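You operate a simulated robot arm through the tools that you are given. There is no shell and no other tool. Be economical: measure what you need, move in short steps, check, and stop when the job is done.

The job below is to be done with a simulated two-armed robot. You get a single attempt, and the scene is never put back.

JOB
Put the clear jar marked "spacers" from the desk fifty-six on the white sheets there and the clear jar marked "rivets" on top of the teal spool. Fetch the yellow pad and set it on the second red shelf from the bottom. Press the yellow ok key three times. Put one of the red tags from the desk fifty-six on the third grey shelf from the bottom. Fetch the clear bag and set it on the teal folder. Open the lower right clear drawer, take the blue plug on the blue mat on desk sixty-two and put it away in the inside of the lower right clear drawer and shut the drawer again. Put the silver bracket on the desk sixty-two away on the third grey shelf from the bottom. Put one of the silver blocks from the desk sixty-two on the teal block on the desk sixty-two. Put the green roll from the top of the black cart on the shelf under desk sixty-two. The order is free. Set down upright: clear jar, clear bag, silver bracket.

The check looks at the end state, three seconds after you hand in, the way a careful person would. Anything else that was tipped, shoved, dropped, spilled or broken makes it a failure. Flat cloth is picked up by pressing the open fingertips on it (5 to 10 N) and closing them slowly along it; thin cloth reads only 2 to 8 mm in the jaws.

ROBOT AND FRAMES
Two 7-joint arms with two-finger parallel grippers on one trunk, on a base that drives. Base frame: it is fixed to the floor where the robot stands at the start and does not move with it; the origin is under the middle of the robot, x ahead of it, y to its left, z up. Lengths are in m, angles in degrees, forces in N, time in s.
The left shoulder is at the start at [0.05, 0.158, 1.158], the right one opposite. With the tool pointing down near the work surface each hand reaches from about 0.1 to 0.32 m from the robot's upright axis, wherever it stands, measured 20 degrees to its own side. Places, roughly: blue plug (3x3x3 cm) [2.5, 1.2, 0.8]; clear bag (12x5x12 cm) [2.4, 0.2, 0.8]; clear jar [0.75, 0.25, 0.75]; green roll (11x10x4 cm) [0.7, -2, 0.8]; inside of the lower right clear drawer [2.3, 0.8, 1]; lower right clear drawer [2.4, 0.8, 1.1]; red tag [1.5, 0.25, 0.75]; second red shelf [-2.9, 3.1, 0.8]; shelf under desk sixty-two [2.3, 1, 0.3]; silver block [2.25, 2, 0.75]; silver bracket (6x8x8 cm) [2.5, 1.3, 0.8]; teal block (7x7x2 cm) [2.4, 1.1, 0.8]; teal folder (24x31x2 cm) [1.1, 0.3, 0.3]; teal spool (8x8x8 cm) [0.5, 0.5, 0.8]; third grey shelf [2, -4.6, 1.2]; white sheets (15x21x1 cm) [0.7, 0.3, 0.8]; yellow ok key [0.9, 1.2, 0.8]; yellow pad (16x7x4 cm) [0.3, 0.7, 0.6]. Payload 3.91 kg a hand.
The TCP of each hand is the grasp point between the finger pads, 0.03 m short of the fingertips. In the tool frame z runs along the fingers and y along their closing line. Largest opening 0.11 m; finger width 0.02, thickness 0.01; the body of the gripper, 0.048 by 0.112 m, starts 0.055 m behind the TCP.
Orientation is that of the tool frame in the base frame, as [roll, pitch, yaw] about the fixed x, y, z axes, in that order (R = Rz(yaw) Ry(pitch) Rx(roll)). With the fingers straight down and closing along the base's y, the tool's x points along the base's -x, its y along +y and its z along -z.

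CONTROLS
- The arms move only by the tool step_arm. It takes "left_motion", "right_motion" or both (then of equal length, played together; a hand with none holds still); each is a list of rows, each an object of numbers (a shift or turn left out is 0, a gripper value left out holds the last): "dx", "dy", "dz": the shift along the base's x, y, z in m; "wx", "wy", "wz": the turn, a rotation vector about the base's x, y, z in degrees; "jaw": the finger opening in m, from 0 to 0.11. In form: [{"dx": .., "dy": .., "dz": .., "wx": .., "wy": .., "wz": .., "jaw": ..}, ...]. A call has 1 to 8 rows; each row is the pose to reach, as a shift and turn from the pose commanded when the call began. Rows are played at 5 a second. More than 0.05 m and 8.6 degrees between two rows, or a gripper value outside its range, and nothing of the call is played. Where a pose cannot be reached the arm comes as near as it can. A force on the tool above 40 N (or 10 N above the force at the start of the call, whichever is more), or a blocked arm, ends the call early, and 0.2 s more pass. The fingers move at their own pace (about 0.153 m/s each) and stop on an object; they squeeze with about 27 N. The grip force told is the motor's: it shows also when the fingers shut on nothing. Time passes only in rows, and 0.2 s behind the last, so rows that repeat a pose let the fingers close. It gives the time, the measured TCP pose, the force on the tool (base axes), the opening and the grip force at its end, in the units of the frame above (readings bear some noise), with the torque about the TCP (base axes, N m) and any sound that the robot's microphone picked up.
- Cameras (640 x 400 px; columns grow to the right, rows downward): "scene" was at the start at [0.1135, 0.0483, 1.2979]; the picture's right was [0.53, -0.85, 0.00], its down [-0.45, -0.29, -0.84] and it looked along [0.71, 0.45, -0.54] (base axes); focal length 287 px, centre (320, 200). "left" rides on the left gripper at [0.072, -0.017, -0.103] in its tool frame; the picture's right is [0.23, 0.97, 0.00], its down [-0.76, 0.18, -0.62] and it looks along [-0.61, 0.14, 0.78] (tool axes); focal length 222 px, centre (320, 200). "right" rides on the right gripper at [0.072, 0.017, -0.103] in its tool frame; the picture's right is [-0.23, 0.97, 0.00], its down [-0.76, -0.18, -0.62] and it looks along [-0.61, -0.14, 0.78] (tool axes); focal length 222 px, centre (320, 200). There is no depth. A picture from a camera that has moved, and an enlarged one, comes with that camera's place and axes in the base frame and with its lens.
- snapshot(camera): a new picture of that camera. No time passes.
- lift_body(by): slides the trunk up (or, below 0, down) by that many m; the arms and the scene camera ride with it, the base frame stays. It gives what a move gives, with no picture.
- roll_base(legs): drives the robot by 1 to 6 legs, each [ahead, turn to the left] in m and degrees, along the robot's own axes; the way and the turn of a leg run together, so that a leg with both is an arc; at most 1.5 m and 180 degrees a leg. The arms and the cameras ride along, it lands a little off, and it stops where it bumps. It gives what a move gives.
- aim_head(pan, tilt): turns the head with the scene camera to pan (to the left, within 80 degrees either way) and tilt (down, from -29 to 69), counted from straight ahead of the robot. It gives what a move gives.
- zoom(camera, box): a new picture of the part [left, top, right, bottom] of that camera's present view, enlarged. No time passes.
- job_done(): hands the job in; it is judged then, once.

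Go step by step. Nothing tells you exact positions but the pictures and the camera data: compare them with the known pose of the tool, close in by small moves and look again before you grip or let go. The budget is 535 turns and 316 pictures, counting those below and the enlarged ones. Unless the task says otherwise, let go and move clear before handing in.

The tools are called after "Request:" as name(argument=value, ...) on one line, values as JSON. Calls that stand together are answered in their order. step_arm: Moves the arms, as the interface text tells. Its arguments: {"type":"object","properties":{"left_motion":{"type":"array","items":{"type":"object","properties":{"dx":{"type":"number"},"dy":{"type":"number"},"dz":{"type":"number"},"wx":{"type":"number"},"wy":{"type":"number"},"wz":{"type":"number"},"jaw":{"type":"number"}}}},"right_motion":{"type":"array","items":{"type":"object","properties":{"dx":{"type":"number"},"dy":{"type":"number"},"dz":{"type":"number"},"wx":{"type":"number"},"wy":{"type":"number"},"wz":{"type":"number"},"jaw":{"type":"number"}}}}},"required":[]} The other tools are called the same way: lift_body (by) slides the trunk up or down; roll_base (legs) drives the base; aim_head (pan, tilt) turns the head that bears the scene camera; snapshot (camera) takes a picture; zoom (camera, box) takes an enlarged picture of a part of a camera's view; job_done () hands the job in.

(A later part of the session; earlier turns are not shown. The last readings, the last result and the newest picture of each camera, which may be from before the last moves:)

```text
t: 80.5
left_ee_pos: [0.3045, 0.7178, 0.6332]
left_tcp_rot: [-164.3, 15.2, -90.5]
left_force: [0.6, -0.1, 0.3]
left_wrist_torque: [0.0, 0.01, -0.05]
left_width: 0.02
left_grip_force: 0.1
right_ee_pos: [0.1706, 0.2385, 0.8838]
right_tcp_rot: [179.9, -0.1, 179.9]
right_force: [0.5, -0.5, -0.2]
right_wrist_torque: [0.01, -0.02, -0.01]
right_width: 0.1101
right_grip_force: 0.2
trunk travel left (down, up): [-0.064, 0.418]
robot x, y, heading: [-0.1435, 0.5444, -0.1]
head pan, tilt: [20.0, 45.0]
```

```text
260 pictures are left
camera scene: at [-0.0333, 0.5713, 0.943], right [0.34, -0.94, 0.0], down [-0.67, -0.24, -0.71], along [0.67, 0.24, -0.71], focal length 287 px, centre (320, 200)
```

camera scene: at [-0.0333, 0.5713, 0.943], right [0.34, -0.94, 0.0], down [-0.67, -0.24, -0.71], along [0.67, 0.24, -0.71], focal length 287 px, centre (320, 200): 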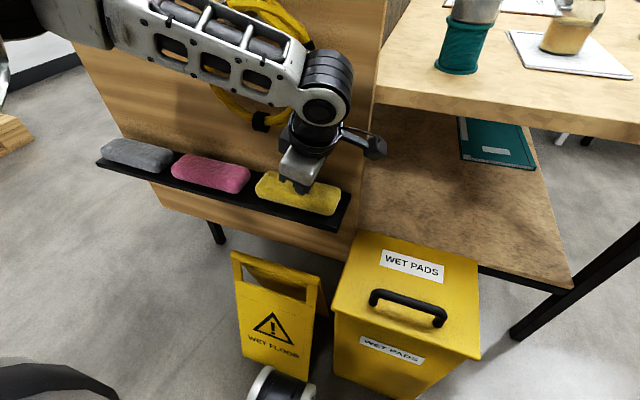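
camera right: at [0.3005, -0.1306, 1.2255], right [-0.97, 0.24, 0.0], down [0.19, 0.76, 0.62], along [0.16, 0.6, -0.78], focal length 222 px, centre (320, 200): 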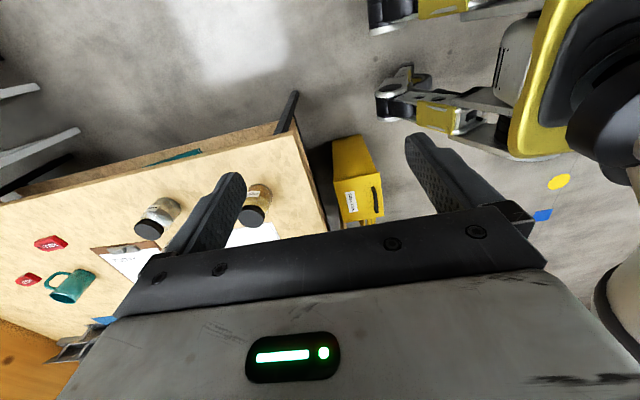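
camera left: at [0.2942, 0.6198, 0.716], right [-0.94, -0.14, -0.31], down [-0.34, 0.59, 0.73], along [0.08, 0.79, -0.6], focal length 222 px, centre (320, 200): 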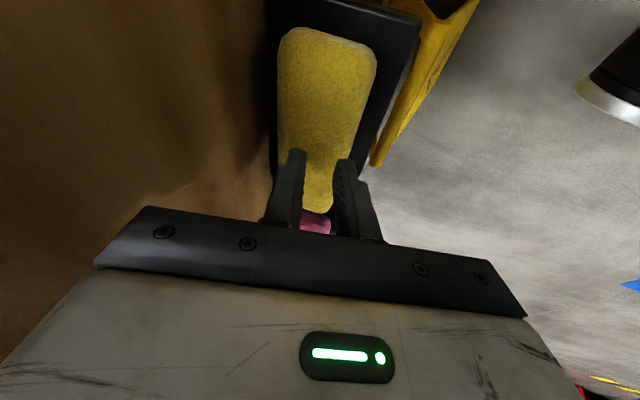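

The fingers slid off the rim: the panel-side finger had landed on the pad's edge. I open, rise, and reset the lean to see whether the arm reaches better.

Request:
step_arm(left_motion=[{"dz": 0.02, "jaw": 0.06}, {"dz": 0.05, "jaw": 0.09}, {"dz": 0.07, "wx": -5, "wy": 2, "dx": -0.01}, {"dz": 0.07, "wx": -10, "wy": 4, "dx": -0.01, "dy": -0.01}, {"dz": 0.07, "wx": -14, "wy": 5, "dx": 0, "dy": -0.02}])

Request:
snapshot(camera="left")

Request:
zoom(camera="scene", box=[80, 60, 400, 260])

```text
t: 81.7
left_ee_pos: [0.305, 0.6966, 0.7054]
left_tcp_rot: [-169.2, 1.1, -91.1]
left_force: [0.2, -1.7, 0.2]
left_wrist_torque: [0.07, 0.01, -0.05]
left_width: 0.0901
left_grip_force: 0.0
right_ee_pos: [0.1713, 0.2391, 0.8839]
right_tcp_rot: [179.8, 0.0, 180.0]
right_force: [0.3, 0.4, -0.2]
right_wrist_torque: [0.02, -0.01, 0.02]
right_width: 0.11
right_grip_force: 0.1
trunk travel left (down, up): [-0.064, 0.418]
robot x, y, heading: [-0.1488, 0.5424, -0.3]
head pan, tilt: [20.0, 45.0]
```

```text
259 pictures are left
camera left: at [0.3017, 0.6214, 0.8093], right [-0.96, -0.21, -0.19], down [-0.28, 0.76, 0.59], along [0.02, 0.62, -0.78], focal length 222 px, centre (320, 200)
```

left: 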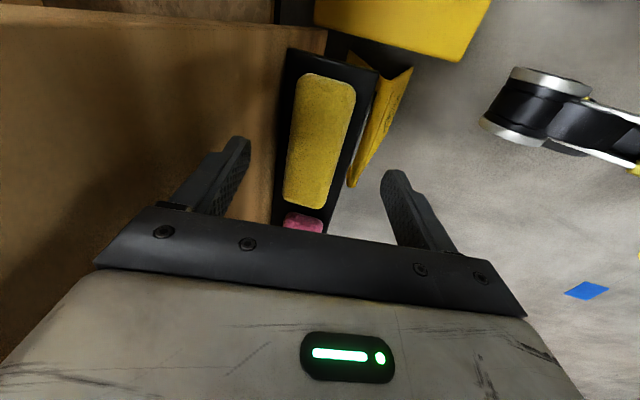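

```text
2.00 times, centred on (240, 160) of scene
camera zoom: at [-0.0333, 0.5713, 0.943], right [0.34, -0.94, 0.0], down [-0.67, -0.24, -0.71], along [0.67, 0.24, -0.71], focal length 574 px, centre (480, 280)
```

zoom: 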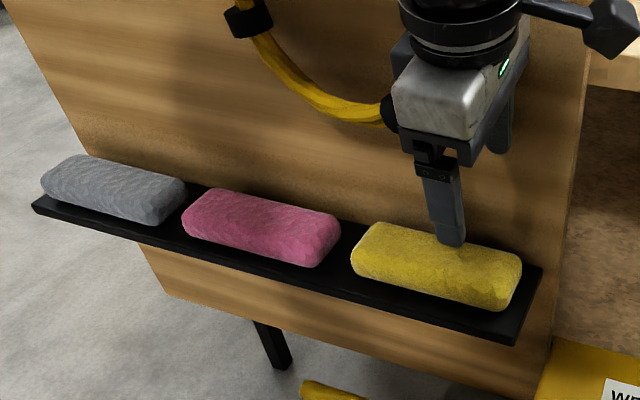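

Now the pose is reachable. The pad lies at x 0.297–0.354 by this view (panel at 0.378). I descend at x≈0.321 with the jaw at 0.075.

Request:
step_arm(left_motion=[{"dx": 0.008, "dz": -0.03, "jaw": 0.075}, {"dx": 0.016, "dz": -0.06, "jaw": 0.075}, {"dx": 0.016, "dz": -0.07}])

Request:
snapshot(camera="left")

```text
t: 82.5
left_ee_pos: [0.3223, 0.6973, 0.6345]
left_tcp_rot: [-169.1, 1.2, -90.9]
left_force: [-0.6, -0.4, -0.3]
left_wrist_torque: [0.01, 0.0, 0.0]
left_width: 0.0748
left_grip_force: 0.2
right_ee_pos: [0.1701, 0.2389, 0.8842]
right_tcp_rot: [179.9, 0.0, 179.9]
right_force: [-0.2, -0.8, -0.1]
right_wrist_torque: [0.03, 0.0, 0.03]
right_width: 0.1101
right_grip_force: 0.1
trunk travel left (down, up): [-0.064, 0.418]
robot x, y, heading: [-0.1455, 0.545, -0.1]
head pan, tilt: [20.0, 45.0]
```

```text
257 pictures are left
camera left: at [0.3194, 0.6219, 0.7376], right [-0.96, -0.21, -0.19], down [-0.28, 0.76, 0.59], along [0.02, 0.62, -0.78], focal length 222 px, centre (320, 200)
```

left: 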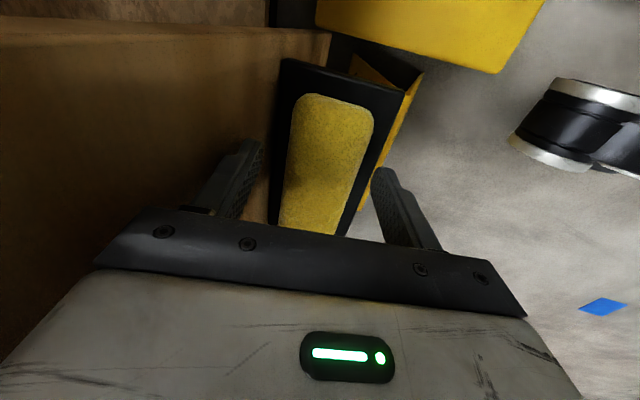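

Request:
step_arm(left_motion=[{"dz": -0.015}, {"dz": -0.028}, {"dz": -0.035}])

Request:
snapshot(camera="left")

```text
t: 83.3
left_ee_pos: [0.3203, 0.6997, 0.6012]
left_tcp_rot: [-169.1, 1.2, -91.1]
left_force: [-0.7, -0.1, 0.1]
left_wrist_torque: [0.0, 0.01, 0.0]
left_width: 0.0751
left_grip_force: 0.0
right_ee_pos: [0.1708, 0.2399, 0.8844]
right_tcp_rot: [179.9, 0.1, 179.9]
right_force: [-0.4, 0.8, -0.3]
right_wrist_torque: [-0.01, 0.0, 0.01]
right_width: 0.1097
right_grip_force: 0.2
trunk travel left (down, up): [-0.064, 0.418]
robot x, y, heading: [-0.1475, 0.5426, -0.1]
head pan, tilt: [20.0, 45.0]
```

```text
256 pictures are left
camera left: at [0.318, 0.6247, 0.705], right [-0.96, -0.21, -0.19], down [-0.28, 0.76, 0.59], along [0.02, 0.62, -0.78], focal length 222 px, centre (320, 200)
```

left: 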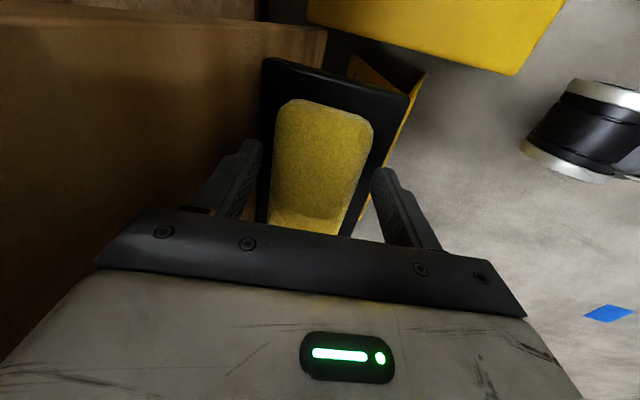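

Request:
step_arm(left_motion=[{"dz": -0.005}, {"dz": -0.01}])

```text
t: 83.9
left_ee_pos: [0.319, 0.7021, 0.593]
left_tcp_rot: [-169.2, 0.9, -91.1]
left_force: [-0.5, -0.4, -1.8]
left_wrist_torque: [-0.03, 0.03, -0.01]
left_width: 0.0751
left_grip_force: 0.0
left hand out of reach, approached as far as the arm can: row 1, 2
right_ee_pos: [0.1712, 0.2392, 0.8838]
right_tcp_rot: [179.9, 0.1, 179.9]
right_force: [-0.3, 1.1, -0.7]
right_wrist_torque: [0.04, -0.02, 0.0]
right_width: 0.11
right_grip_force: 0.1
trunk travel left (down, up): [-0.064, 0.418]
robot x, y, heading: [-0.1492, 0.5424, 0.0]
head pan, tilt: [20.0, 45.0]
```

Arm limit reached, so I lower a further centimetre with the trunk and watch the force.

Request:
lift_body(by=-0.008)

Request:
step_arm(left_motion=[{"jaw": 0.065}, {"jaw": 0.04}, {"jaw": 0.02}, {"jaw": 0.02}])

Request:
snapshot(camera="left")

```text
t: 84.5
left_ee_pos: [0.3188, 0.7029, 0.5875]
left_tcp_rot: [-168.9, 1.0, -91.0]
left_force: [-4.4, 3.7, 19.6]
left_wrist_torque: [0.01, 0.87, -0.14]
left_width: 0.0752
left_grip_force: 0.1
right_ee_pos: [0.1705, 0.2385, 0.8783]
right_tcp_rot: [-180.0, 0.1, 179.9]
right_force: [0.3, 0.2, 0.4]
right_wrist_torque: [-0.01, -0.03, -0.03]
right_width: 0.1102
right_grip_force: 0.1
trunk travel left (down, up): [-0.056, 0.426]
robot x, y, heading: [-0.1497, 0.541, -0.3]
head pan, tilt: [20.0, 45.0]
```

```text
t: 85.2
left_ee_pos: [0.3152, 0.7031, 0.587]
left_tcp_rot: [-169.4, 1.2, -91.2]
left_force: [-8.1, 3.3, 18.0]
left_wrist_torque: [0.14, 0.94, -0.29]
left_width: 0.066
left_grip_force: 27.2
right_ee_pos: [0.1685, 0.238, 0.8753]
right_tcp_rot: [179.9, 0.0, 179.8]
right_force: [-0.6, -0.4, -0.1]
right_wrist_torque: [0.02, -0.02, -0.01]
right_width: 0.1099
right_grip_force: 0.1
trunk travel left (down, up): [-0.056, 0.426]
robot x, y, heading: [-0.1486, 0.5483, -0.0]
head pan, tilt: [20.0, 45.0]
stopped in row 3 (left hand): the force on the tool passed its limit at 41 N (the readings are from after the stop); the commanded pose is now the measured one
```

```text
255 pictures are left
camera left: at [0.3129, 0.6278, 0.6907], right [-0.96, -0.2, -0.18], down [-0.27, 0.76, 0.59], along [0.02, 0.62, -0.78], focal length 222 px, centre (320, 200)
```

left: 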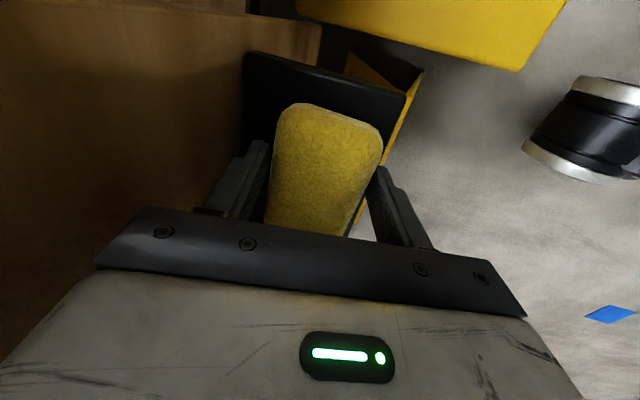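

The near finger touches the ledge rim. I raise 6 mm and let the jaw close there.

Request:
lift_body(by=0.006)

Request:
step_arm(left_motion=[{"jaw": 0.04}, {"jaw": 0.02}, {"jaw": 0.02}, {"jaw": 0.02}])

Request:
snapshot(camera="left")

```text
t: 85.7
left_ee_pos: [0.3166, 0.7027, 0.5897]
left_tcp_rot: [-169.7, 1.1, -91.1]
left_force: [-0.1, -1.0, -1.7]
left_wrist_torque: [0.0, 0.04, 0.05]
left_width: 0.0643
left_grip_force: 26.8
right_ee_pos: [0.1707, 0.2393, 0.882]
right_tcp_rot: [179.9, 0.0, 179.9]
right_force: [0.1, -1.7, 0.7]
right_wrist_torque: [0.01, -0.01, 0.0]
right_width: 0.1099
right_grip_force: 0.1
trunk travel left (down, up): [-0.062, 0.42]
robot x, y, heading: [-0.1448, 0.5462, -0.1]
head pan, tilt: [20.0, 45.0]
```

```text
t: 86.7
left_ee_pos: [0.3163, 0.7026, 0.5904]
left_tcp_rot: [-169.4, 1.0, -91.1]
left_force: [-0.6, -1.0, -1.1]
left_wrist_torque: [-0.02, 0.03, -0.03]
left_width: 0.0641
left_grip_force: 26.9
right_ee_pos: [0.1701, 0.2385, 0.8835]
right_tcp_rot: [179.9, 0.0, 179.9]
right_force: [-0.1, 0.5, -0.5]
right_wrist_torque: [-0.02, 0.0, -0.01]
right_width: 0.1098
right_grip_force: 0.1
trunk travel left (down, up): [-0.062, 0.42]
robot x, y, heading: [-0.1469, 0.5423, -0.1]
head pan, tilt: [20.0, 45.0]
```

```text
254 pictures are left
camera left: at [0.3142, 0.628, 0.6948], right [-0.96, -0.21, -0.18], down [-0.27, 0.76, 0.59], along [0.02, 0.62, -0.78], focal length 222 px, centre (320, 200)
```

left: 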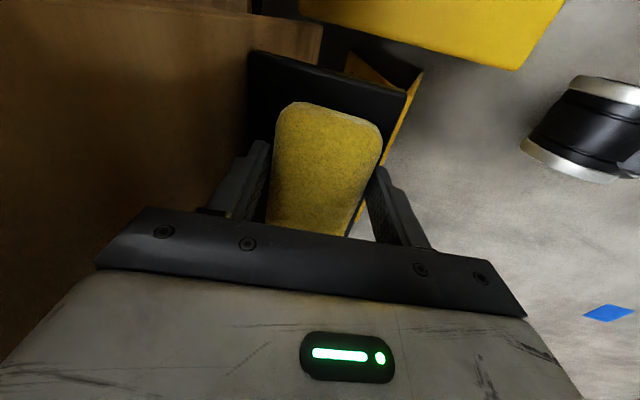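

Request:
lift_body(by=0.05)

Request:
snapshot(camera="scene")

```text
t: 87.6
left_ee_pos: [0.3163, 0.7028, 0.641]
left_tcp_rot: [-169.6, 1.2, -91.1]
left_force: [0.0, 0.0, -0.5]
left_wrist_torque: [0.06, -0.02, -0.01]
left_width: 0.0641
left_grip_force: 27.1
right_ee_pos: [0.1713, 0.2386, 0.9311]
right_tcp_rot: [179.9, 0.0, 180.0]
right_force: [0.0, -0.7, -0.4]
right_wrist_torque: [0.05, 0.01, -0.01]
right_width: 0.1101
right_grip_force: 0.1
trunk travel left (down, up): [-0.112, 0.37]
robot x, y, heading: [-0.1463, 0.5446, 0.1]
head pan, tilt: [20.0, 45.0]
```

```text
253 pictures are left
camera scene: at [-0.0336, 0.5714, 0.9911], right [0.34, -0.94, 0.0], down [-0.67, -0.24, -0.71], along [0.66, 0.24, -0.71], focal length 287 px, centre (320, 200)
```

scene: 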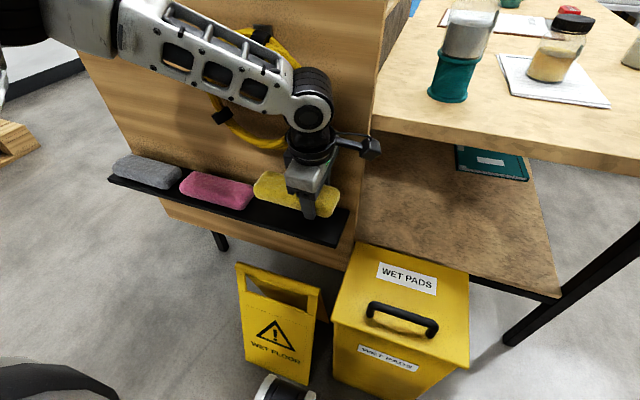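

The pad is lifted. I back away and turn toward the red shelf to look.

Request:
roll_base(legs=[[-0.4, 0], [0, 110]])

Request:
lift_body(by=0.2)

Request:
aim_head(pan=25, tilt=10)

Request:
snapshot(camera="scene")

```text
t: 94.7
left_ee_pos: [-0.8565, 0.9275, 0.6413]
left_tcp_rot: [-169.5, 1.3, 19.0]
left_force: [0.3, -1.1, -1.0]
left_wrist_torque: [0.01, -0.03, -0.01]
left_width: 0.0629
left_grip_force: 26.9
right_ee_pos: [-0.3703, 0.9485, 0.9334]
right_tcp_rot: [179.9, 0.1, -70.1]
right_force: [0.0, 0.6, -0.9]
right_wrist_torque: [0.0, -0.06, 0.02]
right_width: 0.1101
right_grip_force: 0.1
trunk travel left (down, up): [-0.112, 0.37]
robot x, y, heading: [-0.551, 0.5454, 109.7]
head pan, tilt: [20.0, 45.0]
```

```text
t: 96.9
left_ee_pos: [-0.8564, 0.9273, 0.8402]
left_tcp_rot: [-169.4, 1.1, 18.9]
left_force: [-0.1, -0.8, 0.4]
left_wrist_torque: [0.01, -0.04, -0.02]
left_width: 0.0626
left_grip_force: 26.9
right_ee_pos: [-0.3702, 0.9488, 1.1322]
right_tcp_rot: [179.9, 0.0, -70.1]
right_force: [0.5, 0.2, -0.9]
right_wrist_torque: [0.0, 0.0, 0.01]
right_width: 0.1099
right_grip_force: 0.0
trunk travel left (down, up): [-0.312, 0.17]
robot x, y, heading: [-0.5461, 0.5432, 109.7]
head pan, tilt: [20.0, 45.0]
```

```text
t: 97.9
left_ee_pos: [-0.8572, 0.9265, 0.8408]
left_tcp_rot: [-169.5, 1.1, 18.8]
left_force: [0.1, 0.0, -0.1]
left_wrist_torque: [0.01, -0.01, 0.01]
left_width: 0.0623
left_grip_force: 27.4
right_ee_pos: [-0.3699, 0.9478, 1.1322]
right_tcp_rot: [179.9, 0.0, -70.2]
right_force: [0.0, -0.5, 0.1]
right_wrist_torque: [0.02, 0.02, -0.01]
right_width: 0.11
right_grip_force: 0.1
trunk travel left (down, up): [-0.312, 0.17]
robot x, y, heading: [-0.5484, 0.5424, 109.9]
head pan, tilt: [25.0, 10.0]
```

```text
252 pictures are left
camera scene: at [-0.6289, 0.6487, 1.2459], right [0.71, 0.71, 0.0], down [0.12, -0.12, -0.98], along [-0.69, 0.7, -0.17], focal length 287 px, centre (320, 200)
```

scene: 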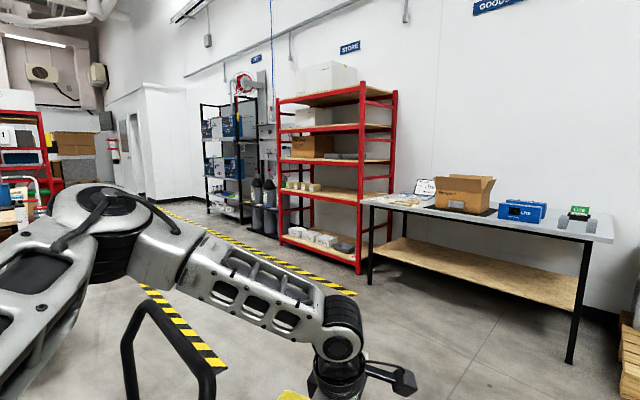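

Request:
zoom(camera="scene", box=[250, 60, 440, 290])

Request:
aim_head(pan=55, tilt=35)

Request:
snapshot(camera="scene")

Request:
aim_head(pan=0, tilt=40)

Request:
snapshot(camera="scene")

```text
1.74 times, centred on (345, 175) of scene
camera zoom: at [-0.6289, 0.6487, 1.2459], right [0.71, 0.71, 0.0], down [0.12, -0.12, -0.98], along [-0.69, 0.7, -0.17], focal length 500 px, centre (276, 244)
```

zoom: 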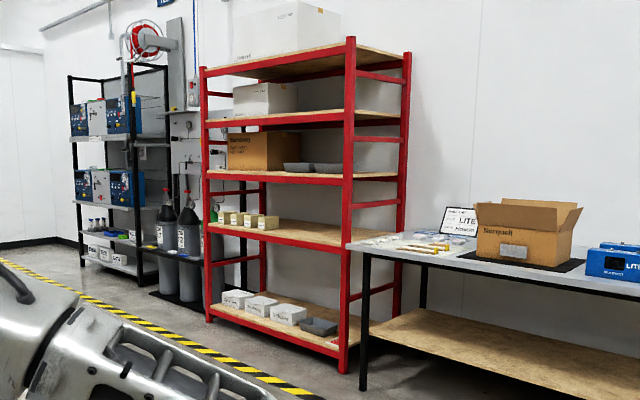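

```text
t: 98.9
left_ee_pos: [-0.8567, 0.9267, 0.8405]
left_tcp_rot: [-169.4, 1.1, 18.9]
left_force: [-0.4, 0.2, -0.7]
left_wrist_torque: [-0.01, 0.0, -0.04]
left_width: 0.062
left_grip_force: 27.0
right_ee_pos: [-0.37, 0.949, 1.1324]
right_tcp_rot: [180.0, 0.0, -70.1]
right_force: [0.1, -0.4, 0.0]
right_wrist_torque: [0.04, -0.03, 0.02]
right_width: 0.1098
right_grip_force: 0.2
trunk travel left (down, up): [-0.312, 0.17]
robot x, y, heading: [-0.5477, 0.5452, 109.5]
head pan, tilt: [55.0, 35.0]
```

```text
250 pictures are left
camera scene: at [-0.6483, 0.6059, 1.2059], right [0.26, 0.96, 0.0], down [0.55, -0.15, -0.82], along [-0.79, 0.21, -0.57], focal length 287 px, centre (320, 200)
```

scene: 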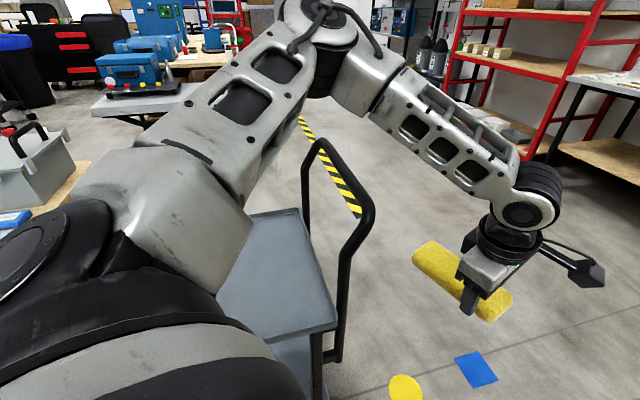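

```text
t: 100.1
left_ee_pos: [-0.8556, 0.9252, 0.8398]
left_tcp_rot: [-169.5, 1.2, 18.9]
left_force: [0.4, 0.3, -0.3]
left_wrist_torque: [0.0, -0.04, -0.01]
left_width: 0.0621
left_grip_force: 27.2
right_ee_pos: [-0.3704, 0.947, 1.1328]
right_tcp_rot: [179.9, 0.0, -70.1]
right_force: [-0.8, -0.2, -0.2]
right_wrist_torque: [0.03, 0.02, -0.01]
right_width: 0.1096
right_grip_force: 0.0
trunk travel left (down, up): [-0.312, 0.17]
robot x, y, heading: [-0.5452, 0.546, 109.6]
head pan, tilt: [0.0, 40.0]
```

```text
249 pictures are left
camera scene: at [-0.5923, 0.6627, 1.1983], right [0.94, 0.34, 0.0], down [0.22, -0.6, -0.77], along [-0.26, 0.72, -0.64], focal length 287 px, centre (320, 200)
```

scene: 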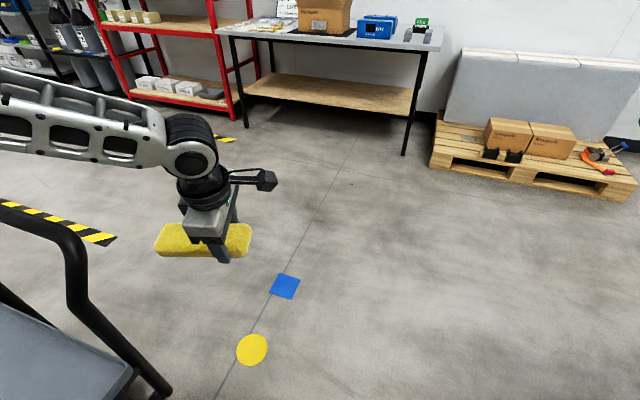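

The red rack front runs near y≈2.98, x −3.7…−2.35; its second shelf has free space on the right half. A trolley stands close on my left, so I drive first toward +y, then look left along the way.

Request:
roll_base(legs=[[0, -15], [1.25, 0], [0, 60]])

Request:
aim_head(pan=0, tilt=25)

Request:
snapshot(camera="scene")

```text
t: 109.9
left_ee_pos: [-1.1595, 1.8213, 0.8398]
left_tcp_rot: [-169.5, 1.2, 64.9]
left_force: [0.4, -0.3, 0.6]
left_wrist_torque: [0.01, 0.02, 0.0]
left_width: 0.0611
left_grip_force: 27.3
right_ee_pos: [-0.8357, 2.1856, 1.133]
right_tcp_rot: [179.9, 0.0, -24.0]
right_force: [0.5, -0.3, 0.1]
right_wrist_torque: [0.0, -0.01, -0.01]
right_width: 0.1099
right_grip_force: 0.2
trunk travel left (down, up): [-0.312, 0.17]
robot x, y, heading: [-0.675, 1.7777, 155.9]
head pan, tilt: [0.0, 40.0]
```

```text
t: 110.7
left_ee_pos: [-1.1584, 1.8208, 0.8411]
left_tcp_rot: [-169.5, 1.1, 65.0]
left_force: [-0.5, 0.3, -1.2]
left_wrist_torque: [0.03, -0.01, 0.03]
left_width: 0.061
left_grip_force: 27.3
right_ee_pos: [-0.8362, 2.1848, 1.132]
right_tcp_rot: [179.8, 0.0, -24.1]
right_force: [-0.6, 0.6, -0.3]
right_wrist_torque: [-0.01, 0.01, -0.01]
right_width: 0.11
right_grip_force: 0.1
trunk travel left (down, up): [-0.312, 0.17]
robot x, y, heading: [-0.6672, 1.7785, 156.1]
head pan, tilt: [0.0, 25.0]
```

```text
248 pictures are left
camera scene: at [-0.7924, 1.8322, 1.2216], right [0.41, 0.91, 0.0], down [0.39, -0.17, -0.91], along [-0.83, 0.37, -0.42], focal length 287 px, centre (320, 200)
```

scene: 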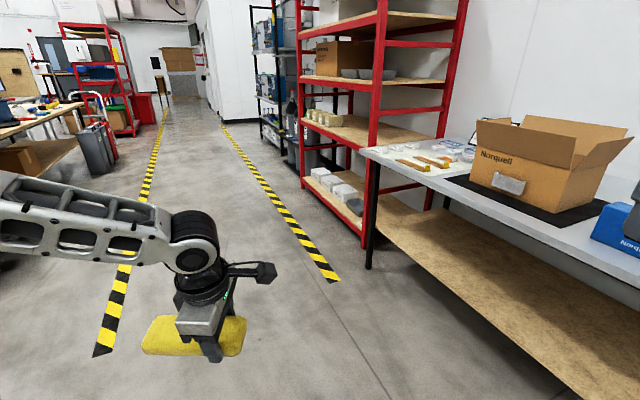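

Rack front is at y≈2.89, shelf 2 top ≈0.76 with clearance to ≈1.09. I tuck the right hand a bit and drive to (-2.54, 2.2), then face the rack.

Request:
step_arm(right_motion=[{"dx": 0.045, "dy": -0.02}, {"dx": 0.09, "dy": -0.04}, {"dx": 0.135, "dy": -0.06}])

Request:
roll_base(legs=[[0, 11.3], [1.0, 0], [0.91, 0], [0, -77.3]])

Request:
aim_head(pan=10, tilt=25)

Request:
snapshot(camera="scene")

```text
t: 111.5
left_ee_pos: [-1.1583, 1.8206, 0.8406]
left_tcp_rot: [-169.6, 1.1, 64.9]
left_force: [0.0, -0.5, -0.8]
left_wrist_torque: [0.01, 0.0, 0.0]
left_width: 0.0612
left_grip_force: 27.4
right_ee_pos: [-0.7267, 2.1006, 1.1203]
right_tcp_rot: [179.9, -0.1, -24.1]
right_force: [-0.6, -0.2, 0.2]
right_wrist_torque: [0.01, 0.0, 0.05]
right_width: 0.1099
right_grip_force: 0.1
right hand out of reach, approached as far as the arm can: row 2, 3
trunk travel left (down, up): [-0.312, 0.17]
robot x, y, heading: [-0.6721, 1.7786, 156.0]
head pan, tilt: [0.0, 25.0]
```

```text
t: 125.2
left_ee_pos: [-2.6824, 2.6688, 0.8408]
left_tcp_rot: [-169.5, 1.1, -3.3]
left_force: [0.1, 0.6, 0.5]
left_wrist_torque: [-0.02, -0.03, 0.03]
left_width: 0.0609
left_grip_force: 27.3
right_ee_pos: [-2.2615, 2.3736, 1.1204]
right_tcp_rot: [179.9, 0.0, -92.3]
right_force: [0.3, -0.2, -0.7]
right_wrist_torque: [-0.03, 0.01, 0.04]
right_width: 0.1101
right_grip_force: 0.0
trunk travel left (down, up): [-0.312, 0.17]
robot x, y, heading: [-2.54, 2.1997, 87.8]
head pan, tilt: [0.0, 25.0]
```

```text
t: 126.0
left_ee_pos: [-2.6831, 2.6711, 0.8402]
left_tcp_rot: [-169.5, 1.1, -3.3]
left_force: [0.2, 0.4, -0.2]
left_wrist_torque: [0.01, -0.03, 0.04]
left_width: 0.0611
left_grip_force: 26.6
right_ee_pos: [-2.2612, 2.374, 1.1199]
right_tcp_rot: [179.9, 0.0, -92.3]
right_force: [0.6, -0.5, -0.2]
right_wrist_torque: [-0.03, -0.03, 0.0]
right_width: 0.1099
right_grip_force: 0.0
trunk travel left (down, up): [-0.312, 0.17]
robot x, y, heading: [-2.5378, 2.195, 87.6]
head pan, tilt: [10.0, 25.0]
```

```text
247 pictures are left
camera scene: at [-2.5531, 2.3315, 1.2216], right [0.99, 0.13, 0.0], down [0.06, -0.42, -0.91], along [-0.12, 0.9, -0.42], focal length 287 px, centre (320, 200)
```

scene: 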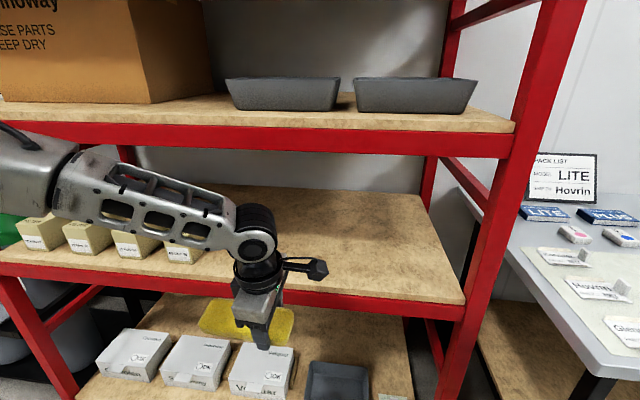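

I'm facing the rack; shelf 2's front edge is near y≈2.79, top ≈0.79, next beam's underside ≈1.10. I tilt the tool forward for wrist clearance and raise slightly, then check.

Request:
step_arm(left_motion=[{"wx": 7, "dz": 0.015}, {"wx": 14, "dz": 0.03}, {"wx": 19, "dz": 0.04}])

Request:
snapshot(camera="scene")

```text
t: 126.8
left_ee_pos: [-2.6874, 2.6743, 0.8866]
left_tcp_rot: [-150.5, 2.0, -3.0]
left_force: [-0.1, 0.3, 0.0]
left_wrist_torque: [0.0, -0.01, 0.01]
left_width: 0.0612
left_grip_force: 27.2
left hand out of reach, approached as far as the arm can: row 3
right_ee_pos: [-2.2611, 2.3737, 1.1202]
right_tcp_rot: [179.9, 0.0, -92.4]
right_force: [-0.2, -0.1, -0.8]
right_wrist_torque: [-0.01, 0.01, 0.01]
right_width: 0.1098
right_grip_force: 0.0
trunk travel left (down, up): [-0.312, 0.17]
robot x, y, heading: [-2.5412, 2.2008, 87.7]
head pan, tilt: [10.0, 25.0]
```

```text
246 pictures are left
camera scene: at [-2.5531, 2.3313, 1.2217], right [0.99, 0.13, 0.0], down [0.06, -0.42, -0.91], along [-0.12, 0.9, -0.42], focal length 287 px, centre (320, 200)
```

scene: 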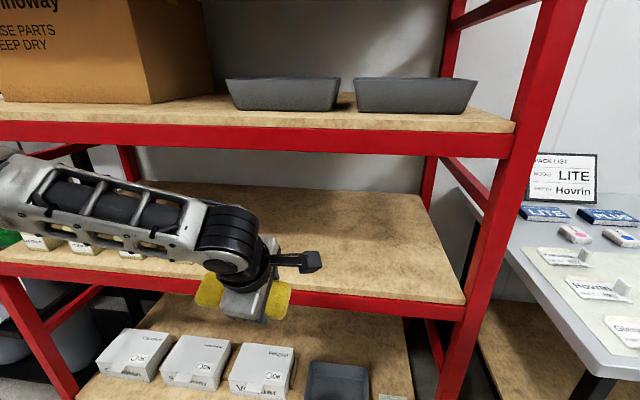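

Request:
step_arm(left_motion=[{"wx": 5, "dz": -0.01}, {"wx": 10, "dz": -0.02}])

Request:
snapshot(camera="scene")

Request:
snapshot(camera="left")

```text
t: 127.4
left_ee_pos: [-2.7207, 2.6981, 0.9031]
left_tcp_rot: [-140.9, 2.6, -2.8]
left_force: [0.3, 0.4, -0.2]
left_wrist_torque: [0.01, -0.06, -0.01]
left_width: 0.0611
left_grip_force: 27.6
left hand out of reach, approached as far as the arm can: row 1, 2
right_ee_pos: [-2.2596, 2.3736, 1.1199]
right_tcp_rot: [179.9, -0.1, -92.3]
right_force: [-0.2, 0.0, 0.6]
right_wrist_torque: [0.03, 0.0, 0.0]
right_width: 0.1099
right_grip_force: 0.1
trunk travel left (down, up): [-0.312, 0.17]
robot x, y, heading: [-2.5373, 2.1988, 87.7]
head pan, tilt: [10.0, 25.0]
```

```text
245 pictures are left
camera scene: at [-2.5534, 2.3314, 1.2216], right [0.99, 0.13, 0.0], down [0.06, -0.42, -0.91], along [-0.12, 0.9, -0.42], focal length 287 px, centre (320, 200)
```

scene: 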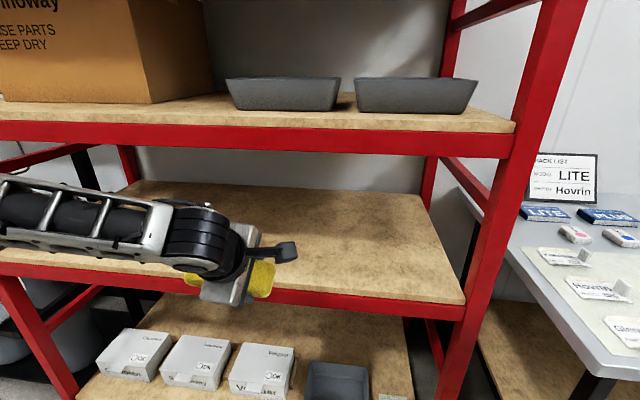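

```text
244 pictures are left
camera left: at [-2.6457, 2.6418, 0.9916], right [0.16, -0.76, -0.62], down [-0.77, -0.49, 0.4], along [-0.62, 0.41, -0.67], focal length 222 px, centre (320, 200)
```

left: 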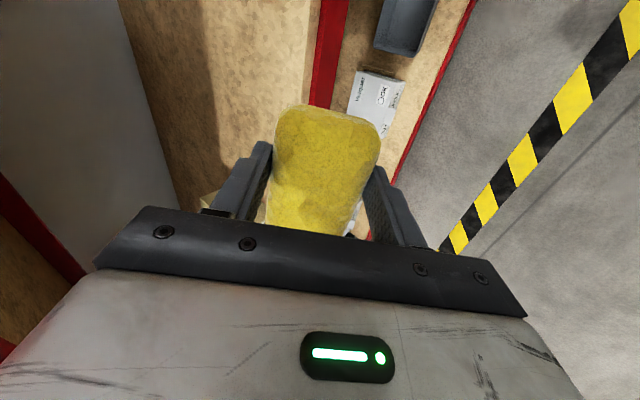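

Request:
lift_body(by=-0.03)

Request:
roll_base(legs=[[0.12, 0]])

Request:
snapshot(camera="scene")

Request:
snapshot(camera="left")

```text
t: 128.1
left_ee_pos: [-2.7206, 2.6988, 0.8728]
left_tcp_rot: [-140.9, 2.7, -2.8]
left_force: [0.1, -0.6, -0.6]
left_wrist_torque: [-0.03, 0.01, 0.01]
left_width: 0.0611
left_grip_force: 26.9
right_ee_pos: [-2.261, 2.3733, 1.0898]
right_tcp_rot: [180.0, -0.1, -92.3]
right_force: [-0.2, 0.5, 0.6]
right_wrist_torque: [0.02, 0.02, -0.03]
right_width: 0.1102
right_grip_force: 0.0
trunk travel left (down, up): [-0.282, 0.2]
robot x, y, heading: [-2.5398, 2.2001, 87.7]
head pan, tilt: [10.0, 25.0]
```

```text
t: 129.3
left_ee_pos: [-2.7143, 2.8165, 0.875]
left_tcp_rot: [-141.0, 2.6, -2.8]
left_force: [-0.2, 0.5, -0.5]
left_wrist_torque: [-0.01, 0.03, 0.02]
left_width: 0.0609
left_grip_force: 27.4
right_ee_pos: [-2.2565, 2.4918, 1.0894]
right_tcp_rot: [179.9, 0.0, -92.4]
right_force: [-0.2, 0.1, 0.3]
right_wrist_torque: [-0.01, 0.02, 0.01]
right_width: 0.1098
right_grip_force: 0.0
trunk travel left (down, up): [-0.282, 0.2]
robot x, y, heading: [-2.5349, 2.3169, 87.4]
head pan, tilt: [10.0, 25.0]
```

```text
243 pictures are left
camera scene: at [-2.548, 2.45, 1.1915], right [0.99, 0.13, 0.0], down [0.06, -0.42, -0.91], along [-0.12, 0.9, -0.42], focal length 287 px, centre (320, 200)
```

scene: 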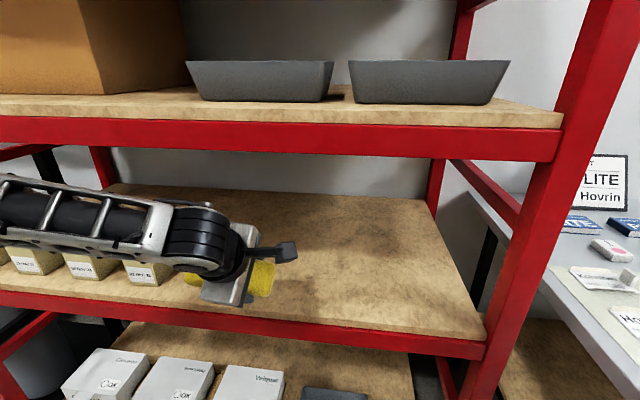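

```text
242 pictures are left
camera left: at [-2.6395, 2.7603, 0.9613], right [0.16, -0.77, -0.62], down [-0.77, -0.49, 0.41], along [-0.62, 0.41, -0.67], focal length 222 px, centre (320, 200)
```

left: 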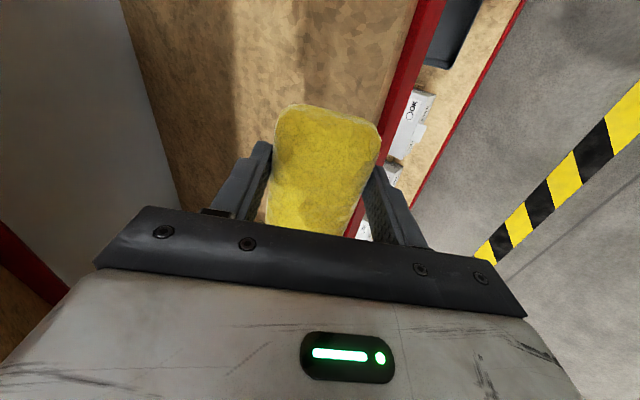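

Request:
roll_base(legs=[[0.11, 0]])

Request:
lift_body(by=-0.03)

Request:
snapshot(camera="left")

Request:
snapshot(camera="scene")

```text
t: 130.6
left_ee_pos: [-2.7102, 2.9286, 0.8733]
left_tcp_rot: [-141.1, 2.5, -2.9]
left_force: [-0.5, -0.7, -0.4]
left_wrist_torque: [0.01, -0.06, 0.03]
left_width: 0.0613
left_grip_force: 27.3
right_ee_pos: [-2.2508, 2.6045, 1.0896]
right_tcp_rot: [179.9, 0.0, -92.5]
right_force: [0.8, 0.0, -0.5]
right_wrist_torque: [-0.01, -0.02, -0.03]
right_width: 0.1101
right_grip_force: 0.0
trunk travel left (down, up): [-0.282, 0.2]
robot x, y, heading: [-2.529, 2.4312, 87.7]
head pan, tilt: [10.0, 25.0]
```

```text
t: 131.3
left_ee_pos: [-2.7087, 2.9288, 0.8438]
left_tcp_rot: [-140.9, 2.5, -2.9]
left_force: [0.3, -0.2, -0.3]
left_wrist_torque: [0.01, -0.03, 0.01]
left_width: 0.0612
left_grip_force: 27.0
right_ee_pos: [-2.2508, 2.6031, 1.0602]
right_tcp_rot: [179.9, 0.2, -92.5]
right_force: [-0.5, 0.4, -0.3]
right_wrist_torque: [0.0, 0.03, 0.0]
right_width: 0.1099
right_grip_force: 0.2
trunk travel left (down, up): [-0.252, 0.23]
robot x, y, heading: [-2.5322, 2.4333, 87.5]
head pan, tilt: [10.0, 25.0]
```

```text
241 pictures are left
camera left: at [-2.6346, 2.873, 0.9316], right [0.16, -0.77, -0.62], down [-0.77, -0.49, 0.41], along [-0.62, 0.42, -0.67], focal length 222 px, centre (320, 200)
```

left: 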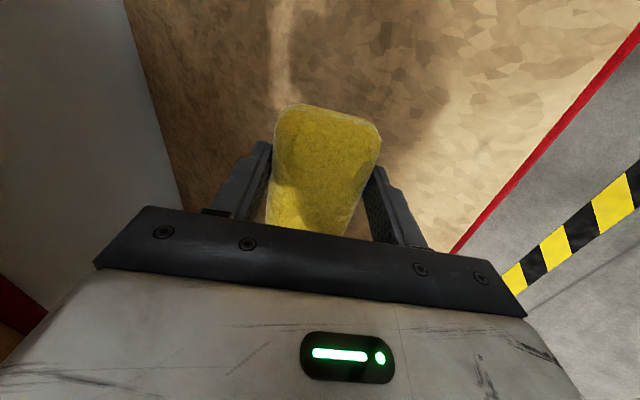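

```text
240 pictures are left
camera scene: at [-2.5431, 2.5625, 1.1616], right [0.99, 0.13, 0.0], down [0.06, -0.42, -0.91], along [-0.12, 0.9, -0.42], focal length 287 px, centre (320, 200)
```

scene: 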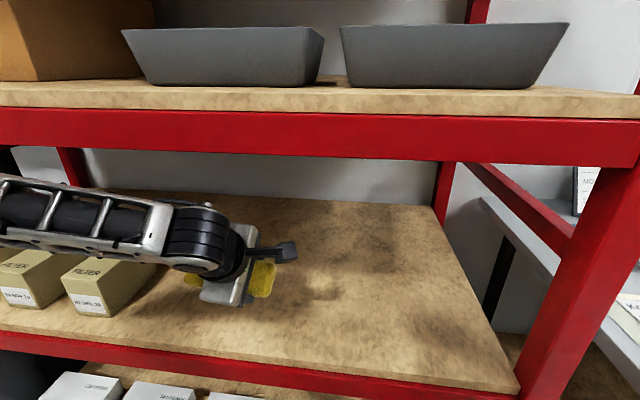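

Pad is well inside over free wood. I lower with the trunk until contact.

Request:
lift_body(by=-0.02)

Request:
lift_body(by=-0.015)

Request:
snapshot(camera="scene")

```text
t: 132.0
left_ee_pos: [-2.7089, 2.9297, 0.8218]
left_tcp_rot: [-140.9, 2.7, -3.0]
left_force: [0.1, -0.1, -0.5]
left_wrist_torque: [-0.01, -0.02, -0.01]
left_width: 0.0611
left_grip_force: 27.1
right_ee_pos: [-2.2506, 2.6048, 1.0396]
right_tcp_rot: [180.0, 0.1, -92.4]
right_force: [-0.5, 0.1, 0.1]
right_wrist_torque: [0.0, 0.01, 0.0]
right_width: 0.1101
right_grip_force: 0.0
trunk travel left (down, up): [-0.232, 0.25]
robot x, y, heading: [-2.5325, 2.4326, 87.8]
head pan, tilt: [10.0, 25.0]
```

```text
t: 132.6
left_ee_pos: [-2.7091, 2.9313, 0.81]
left_tcp_rot: [-140.6, 2.6, -2.9]
left_force: [-1.8, -0.4, 8.2]
left_wrist_torque: [-0.04, -0.27, -0.04]
left_width: 0.061
left_grip_force: 27.4
right_ee_pos: [-2.2503, 2.6028, 1.0252]
right_tcp_rot: [179.8, 0.0, -92.4]
right_force: [0.5, 0.6, -0.7]
right_wrist_torque: [-0.02, -0.02, -0.01]
right_width: 0.1101
right_grip_force: 0.0
trunk travel left (down, up): [-0.217, 0.265]
robot x, y, heading: [-2.5287, 2.4272, 87.5]
head pan, tilt: [10.0, 25.0]
```

```text
239 pictures are left
camera scene: at [-2.543, 2.562, 1.1268], right [0.99, 0.13, 0.0], down [0.06, -0.42, -0.91], along [-0.12, 0.9, -0.42], focal length 287 px, centre (320, 200)
```

scene: 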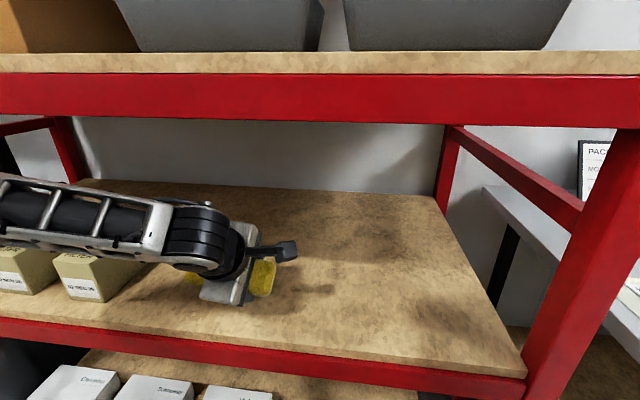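

Contact. I open, let the pad settle, raise and then back away.

Request:
step_arm(left_motion=[{"jaw": 0.08}, {"jaw": 0.1}, {"jaw": 0.1}, {"jaw": 0.1, "dz": 0.015, "dy": -0.005}, {"jaw": 0.1, "dz": 0.03, "dy": -0.01}, {"jaw": 0.1, "dz": 0.05, "dy": -0.015}])

Request:
snapshot(camera="left")

Request:
snapshot(camera="scene")

```text
t: 134.0
left_ee_pos: [-2.7098, 2.9134, 0.8596]
left_tcp_rot: [-141.1, 2.6, -3.0]
left_force: [0.9, -0.1, -0.8]
left_wrist_torque: [-0.01, 0.01, -0.02]
left_width: 0.0999
left_grip_force: 0.1
right_ee_pos: [-2.2517, 2.604, 1.0248]
right_tcp_rot: [179.9, 0.0, -92.4]
right_force: [0.6, -0.5, 0.5]
right_wrist_torque: [0.02, -0.02, 0.0]
right_width: 0.11
right_grip_force: 0.1
trunk travel left (down, up): [-0.217, 0.265]
robot x, y, heading: [-2.5285, 2.4309, 87.7]
head pan, tilt: [10.0, 25.0]
```

```text
238 pictures are left
camera left: at [-2.6353, 2.8579, 0.9467], right [0.16, -0.77, -0.62], down [-0.77, -0.49, 0.41], along [-0.62, 0.41, -0.67], focal length 222 px, centre (320, 200)
```

left: 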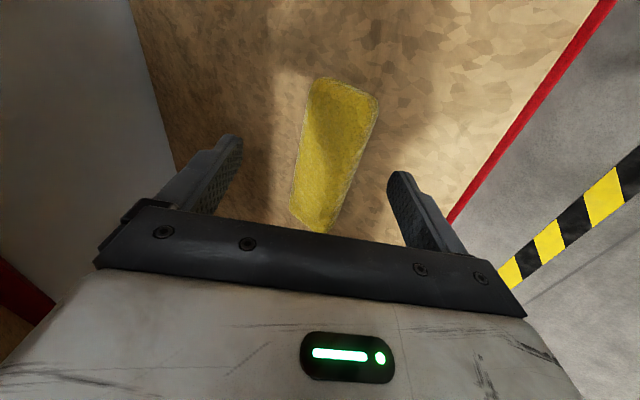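

```text
237 pictures are left
camera scene: at [-2.5431, 2.5624, 1.1265], right [0.99, 0.13, 0.0], down [0.06, -0.42, -0.91], along [-0.12, 0.9, -0.42], focal length 287 px, centre (320, 200)
```

scene: 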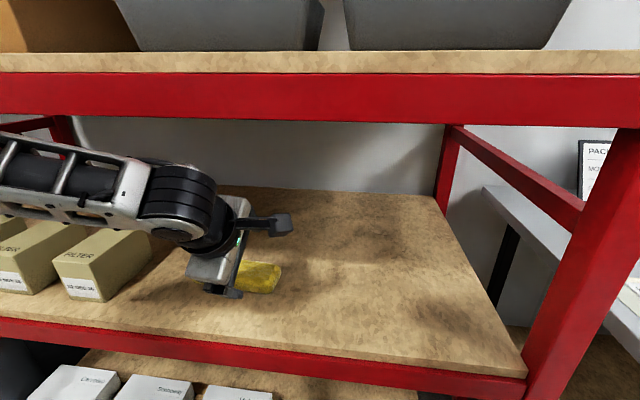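

Request:
roll_base(legs=[[-0.35, 0]])

Request:
snapshot(camera="scene")

```text
t: 136.3
left_ee_pos: [-2.7236, 2.5504, 0.8604]
left_tcp_rot: [-140.9, 2.6, -3.2]
left_force: [-0.5, -0.3, 0.8]
left_wrist_torque: [0.01, 0.01, 0.01]
left_width: 0.1001
left_grip_force: 0.1
right_ee_pos: [-2.2661, 2.2383, 1.0258]
right_tcp_rot: [180.0, 0.0, -92.7]
right_force: [-0.5, -0.3, -0.2]
right_wrist_torque: [0.02, -0.02, -0.03]
right_width: 0.1102
right_grip_force: 0.2
trunk travel left (down, up): [-0.217, 0.265]
robot x, y, heading: [-2.544, 2.0643, 87.4]
head pan, tilt: [10.0, 25.0]
```

```text
236 pictures are left
camera scene: at [-2.559, 2.1984, 1.1266], right [0.99, 0.13, 0.0], down [0.05, -0.42, -0.91], along [-0.11, 0.9, -0.42], focal length 287 px, centre (320, 200)
```

scene: 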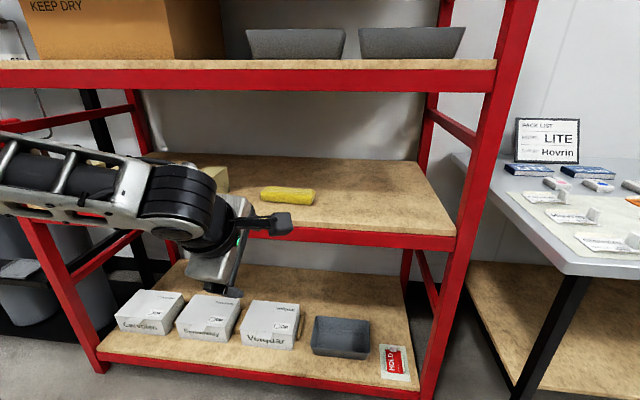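

The pad lies on the second shelf. I untilt the left tool and drive back toward the far side of desk 56 for the ok key.

Request:
roll_base(legs=[[-0.15, 0]])

Request:
step_arm(left_motion=[{"wx": -8, "dz": 0.03}, {"wx": -16, "dz": 0.06}, {"wx": -24, "dz": 0.08, "dy": -0.03}, {"wx": -32, "dz": 0.1, "dy": -0.06}, {"wx": -38, "dz": 0.12, "dy": -0.09}])

Request:
step_arm(left_motion=[{"wz": -8.5}, {"wz": -17}, {"wz": -25.5}, {"wz": -34}, {"wz": -42.5}, {"wz": -51}, {"wz": -59.5}, {"wz": -68}])

Request:
step_arm(left_motion=[{"wz": -8.5}, {"wz": -17}, {"wz": -22}])

Request:
roll_base(legs=[[0, -92], [1.3, 0], [1.1, 0]])

Request:
aim_head(pan=-10, tilt=20)

Request:
snapshot(camera="scene")

```text
t: 137.7
left_ee_pos: [-2.7305, 2.404, 0.8601]
left_tcp_rot: [-140.9, 2.7, -3.2]
left_force: [-0.3, 0.3, 0.1]
left_wrist_torque: [-0.02, 0.0, 0.03]
left_width: 0.1001
left_grip_force: 0.1
right_ee_pos: [-2.2731, 2.09, 1.0254]
right_tcp_rot: [179.9, 0.0, -92.8]
right_force: [-0.3, 0.7, 0.0]
right_wrist_torque: [0.02, 0.01, -0.01]
right_width: 0.1098
right_grip_force: 0.1
trunk travel left (down, up): [-0.217, 0.265]
robot x, y, heading: [-2.5539, 1.9153, 87.3]
head pan, tilt: [10.0, 25.0]
```

```text
t: 138.9
left_ee_pos: [-2.7328, 2.3155, 0.98]
left_tcp_rot: [-178.9, 0.0, -4.2]
left_force: [1.2, -0.3, 0.4]
left_wrist_torque: [0.02, 0.0, 0.03]
left_width: 0.1003
left_grip_force: 0.0
right_ee_pos: [-2.2738, 2.0898, 1.0246]
right_tcp_rot: [180.0, 0.0, -92.9]
right_force: [0.7, 0.0, -0.4]
right_wrist_torque: [-0.02, 0.01, 0.02]
right_width: 0.11
right_grip_force: 0.3
trunk travel left (down, up): [-0.217, 0.265]
robot x, y, heading: [-2.5558, 1.9153, 86.9]
head pan, tilt: [10.0, 25.0]
```

```text
t: 140.7
left_ee_pos: [-2.7306, 2.3125, 0.9788]
left_tcp_rot: [-179.0, 0.0, -72.5]
left_force: [0.3, 0.2, -0.5]
left_wrist_torque: [-0.01, 0.0, 0.0]
left_width: 0.1002
left_grip_force: 0.0
right_ee_pos: [-2.2727, 2.0885, 1.0253]
right_tcp_rot: [179.9, 0.0, -92.8]
right_force: [0.6, -0.7, 0.4]
right_wrist_torque: [0.0, 0.02, 0.0]
right_width: 0.1098
right_grip_force: 0.1
trunk travel left (down, up): [-0.217, 0.265]
robot x, y, heading: [-2.5535, 1.9146, 87.0]
head pan, tilt: [10.0, 25.0]
```

```text
t: 141.5
left_ee_pos: [-2.7306, 2.3135, 0.9795]
left_tcp_rot: [-179.0, 0.0, -94.5]
left_force: [-1.0, -0.4, 0.2]
left_wrist_torque: [0.01, 0.02, -0.03]
left_width: 0.1
left_grip_force: 0.2
right_ee_pos: [-2.2731, 2.0899, 1.026]
right_tcp_rot: [179.9, 0.0, -92.8]
right_force: [-0.2, -0.5, -0.4]
right_wrist_torque: [-0.02, -0.01, 0.0]
right_width: 0.1098
right_grip_force: 0.0
trunk travel left (down, up): [-0.217, 0.265]
robot x, y, heading: [-2.5526, 1.9201, 87.1]
head pan, tilt: [10.0, 25.0]
```

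```text
t: 156.9
left_ee_pos: [0.1976, 1.989, 0.9804]
left_tcp_rot: [-178.9, 0.0, 176.6]
left_force: [0.3, -0.2, 0.3]
left_wrist_torque: [-0.01, -0.02, 0.02]
left_width: 0.1
left_grip_force: 0.2
right_ee_pos: [-0.0194, 1.5275, 1.0253]
right_tcp_rot: [180.0, 0.1, 178.0]
right_force: [-0.7, -0.8, 0.1]
right_wrist_torque: [0.01, -0.03, -0.04]
right_width: 0.1098
right_grip_force: 0.1
trunk travel left (down, up): [-0.217, 0.265]
robot x, y, heading: [-0.1945, 1.8111, -2.1]
head pan, tilt: [10.0, 25.0]
```

```text
t: 157.8
left_ee_pos: [0.1982, 1.9888, 0.9784]
left_tcp_rot: [-178.9, 0.0, 176.6]
left_force: [0.7, 0.2, -0.8]
left_wrist_torque: [0.02, 0.01, 0.03]
left_width: 0.0999
left_grip_force: 0.1
right_ee_pos: [-0.02, 1.5275, 1.0246]
right_tcp_rot: [179.8, 0.0, 178.0]
right_force: [-0.1, -0.7, 0.0]
right_wrist_torque: [0.0, 0.02, 0.0]
right_width: 0.1101
right_grip_force: 0.1
trunk travel left (down, up): [-0.217, 0.265]
robot x, y, heading: [-0.1926, 1.8066, -1.8]
head pan, tilt: [-10.0, 20.0]
```

```text
235 pictures are left
camera scene: at [-0.0662, 1.787, 1.1347], right [-0.21, -0.98, 0.0], down [-0.33, 0.07, -0.94], along [0.92, -0.2, -0.34], focal length 287 px, centre (320, 200)
```

scene: 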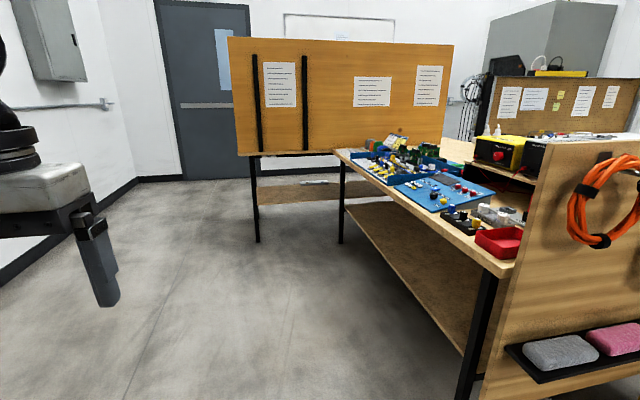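

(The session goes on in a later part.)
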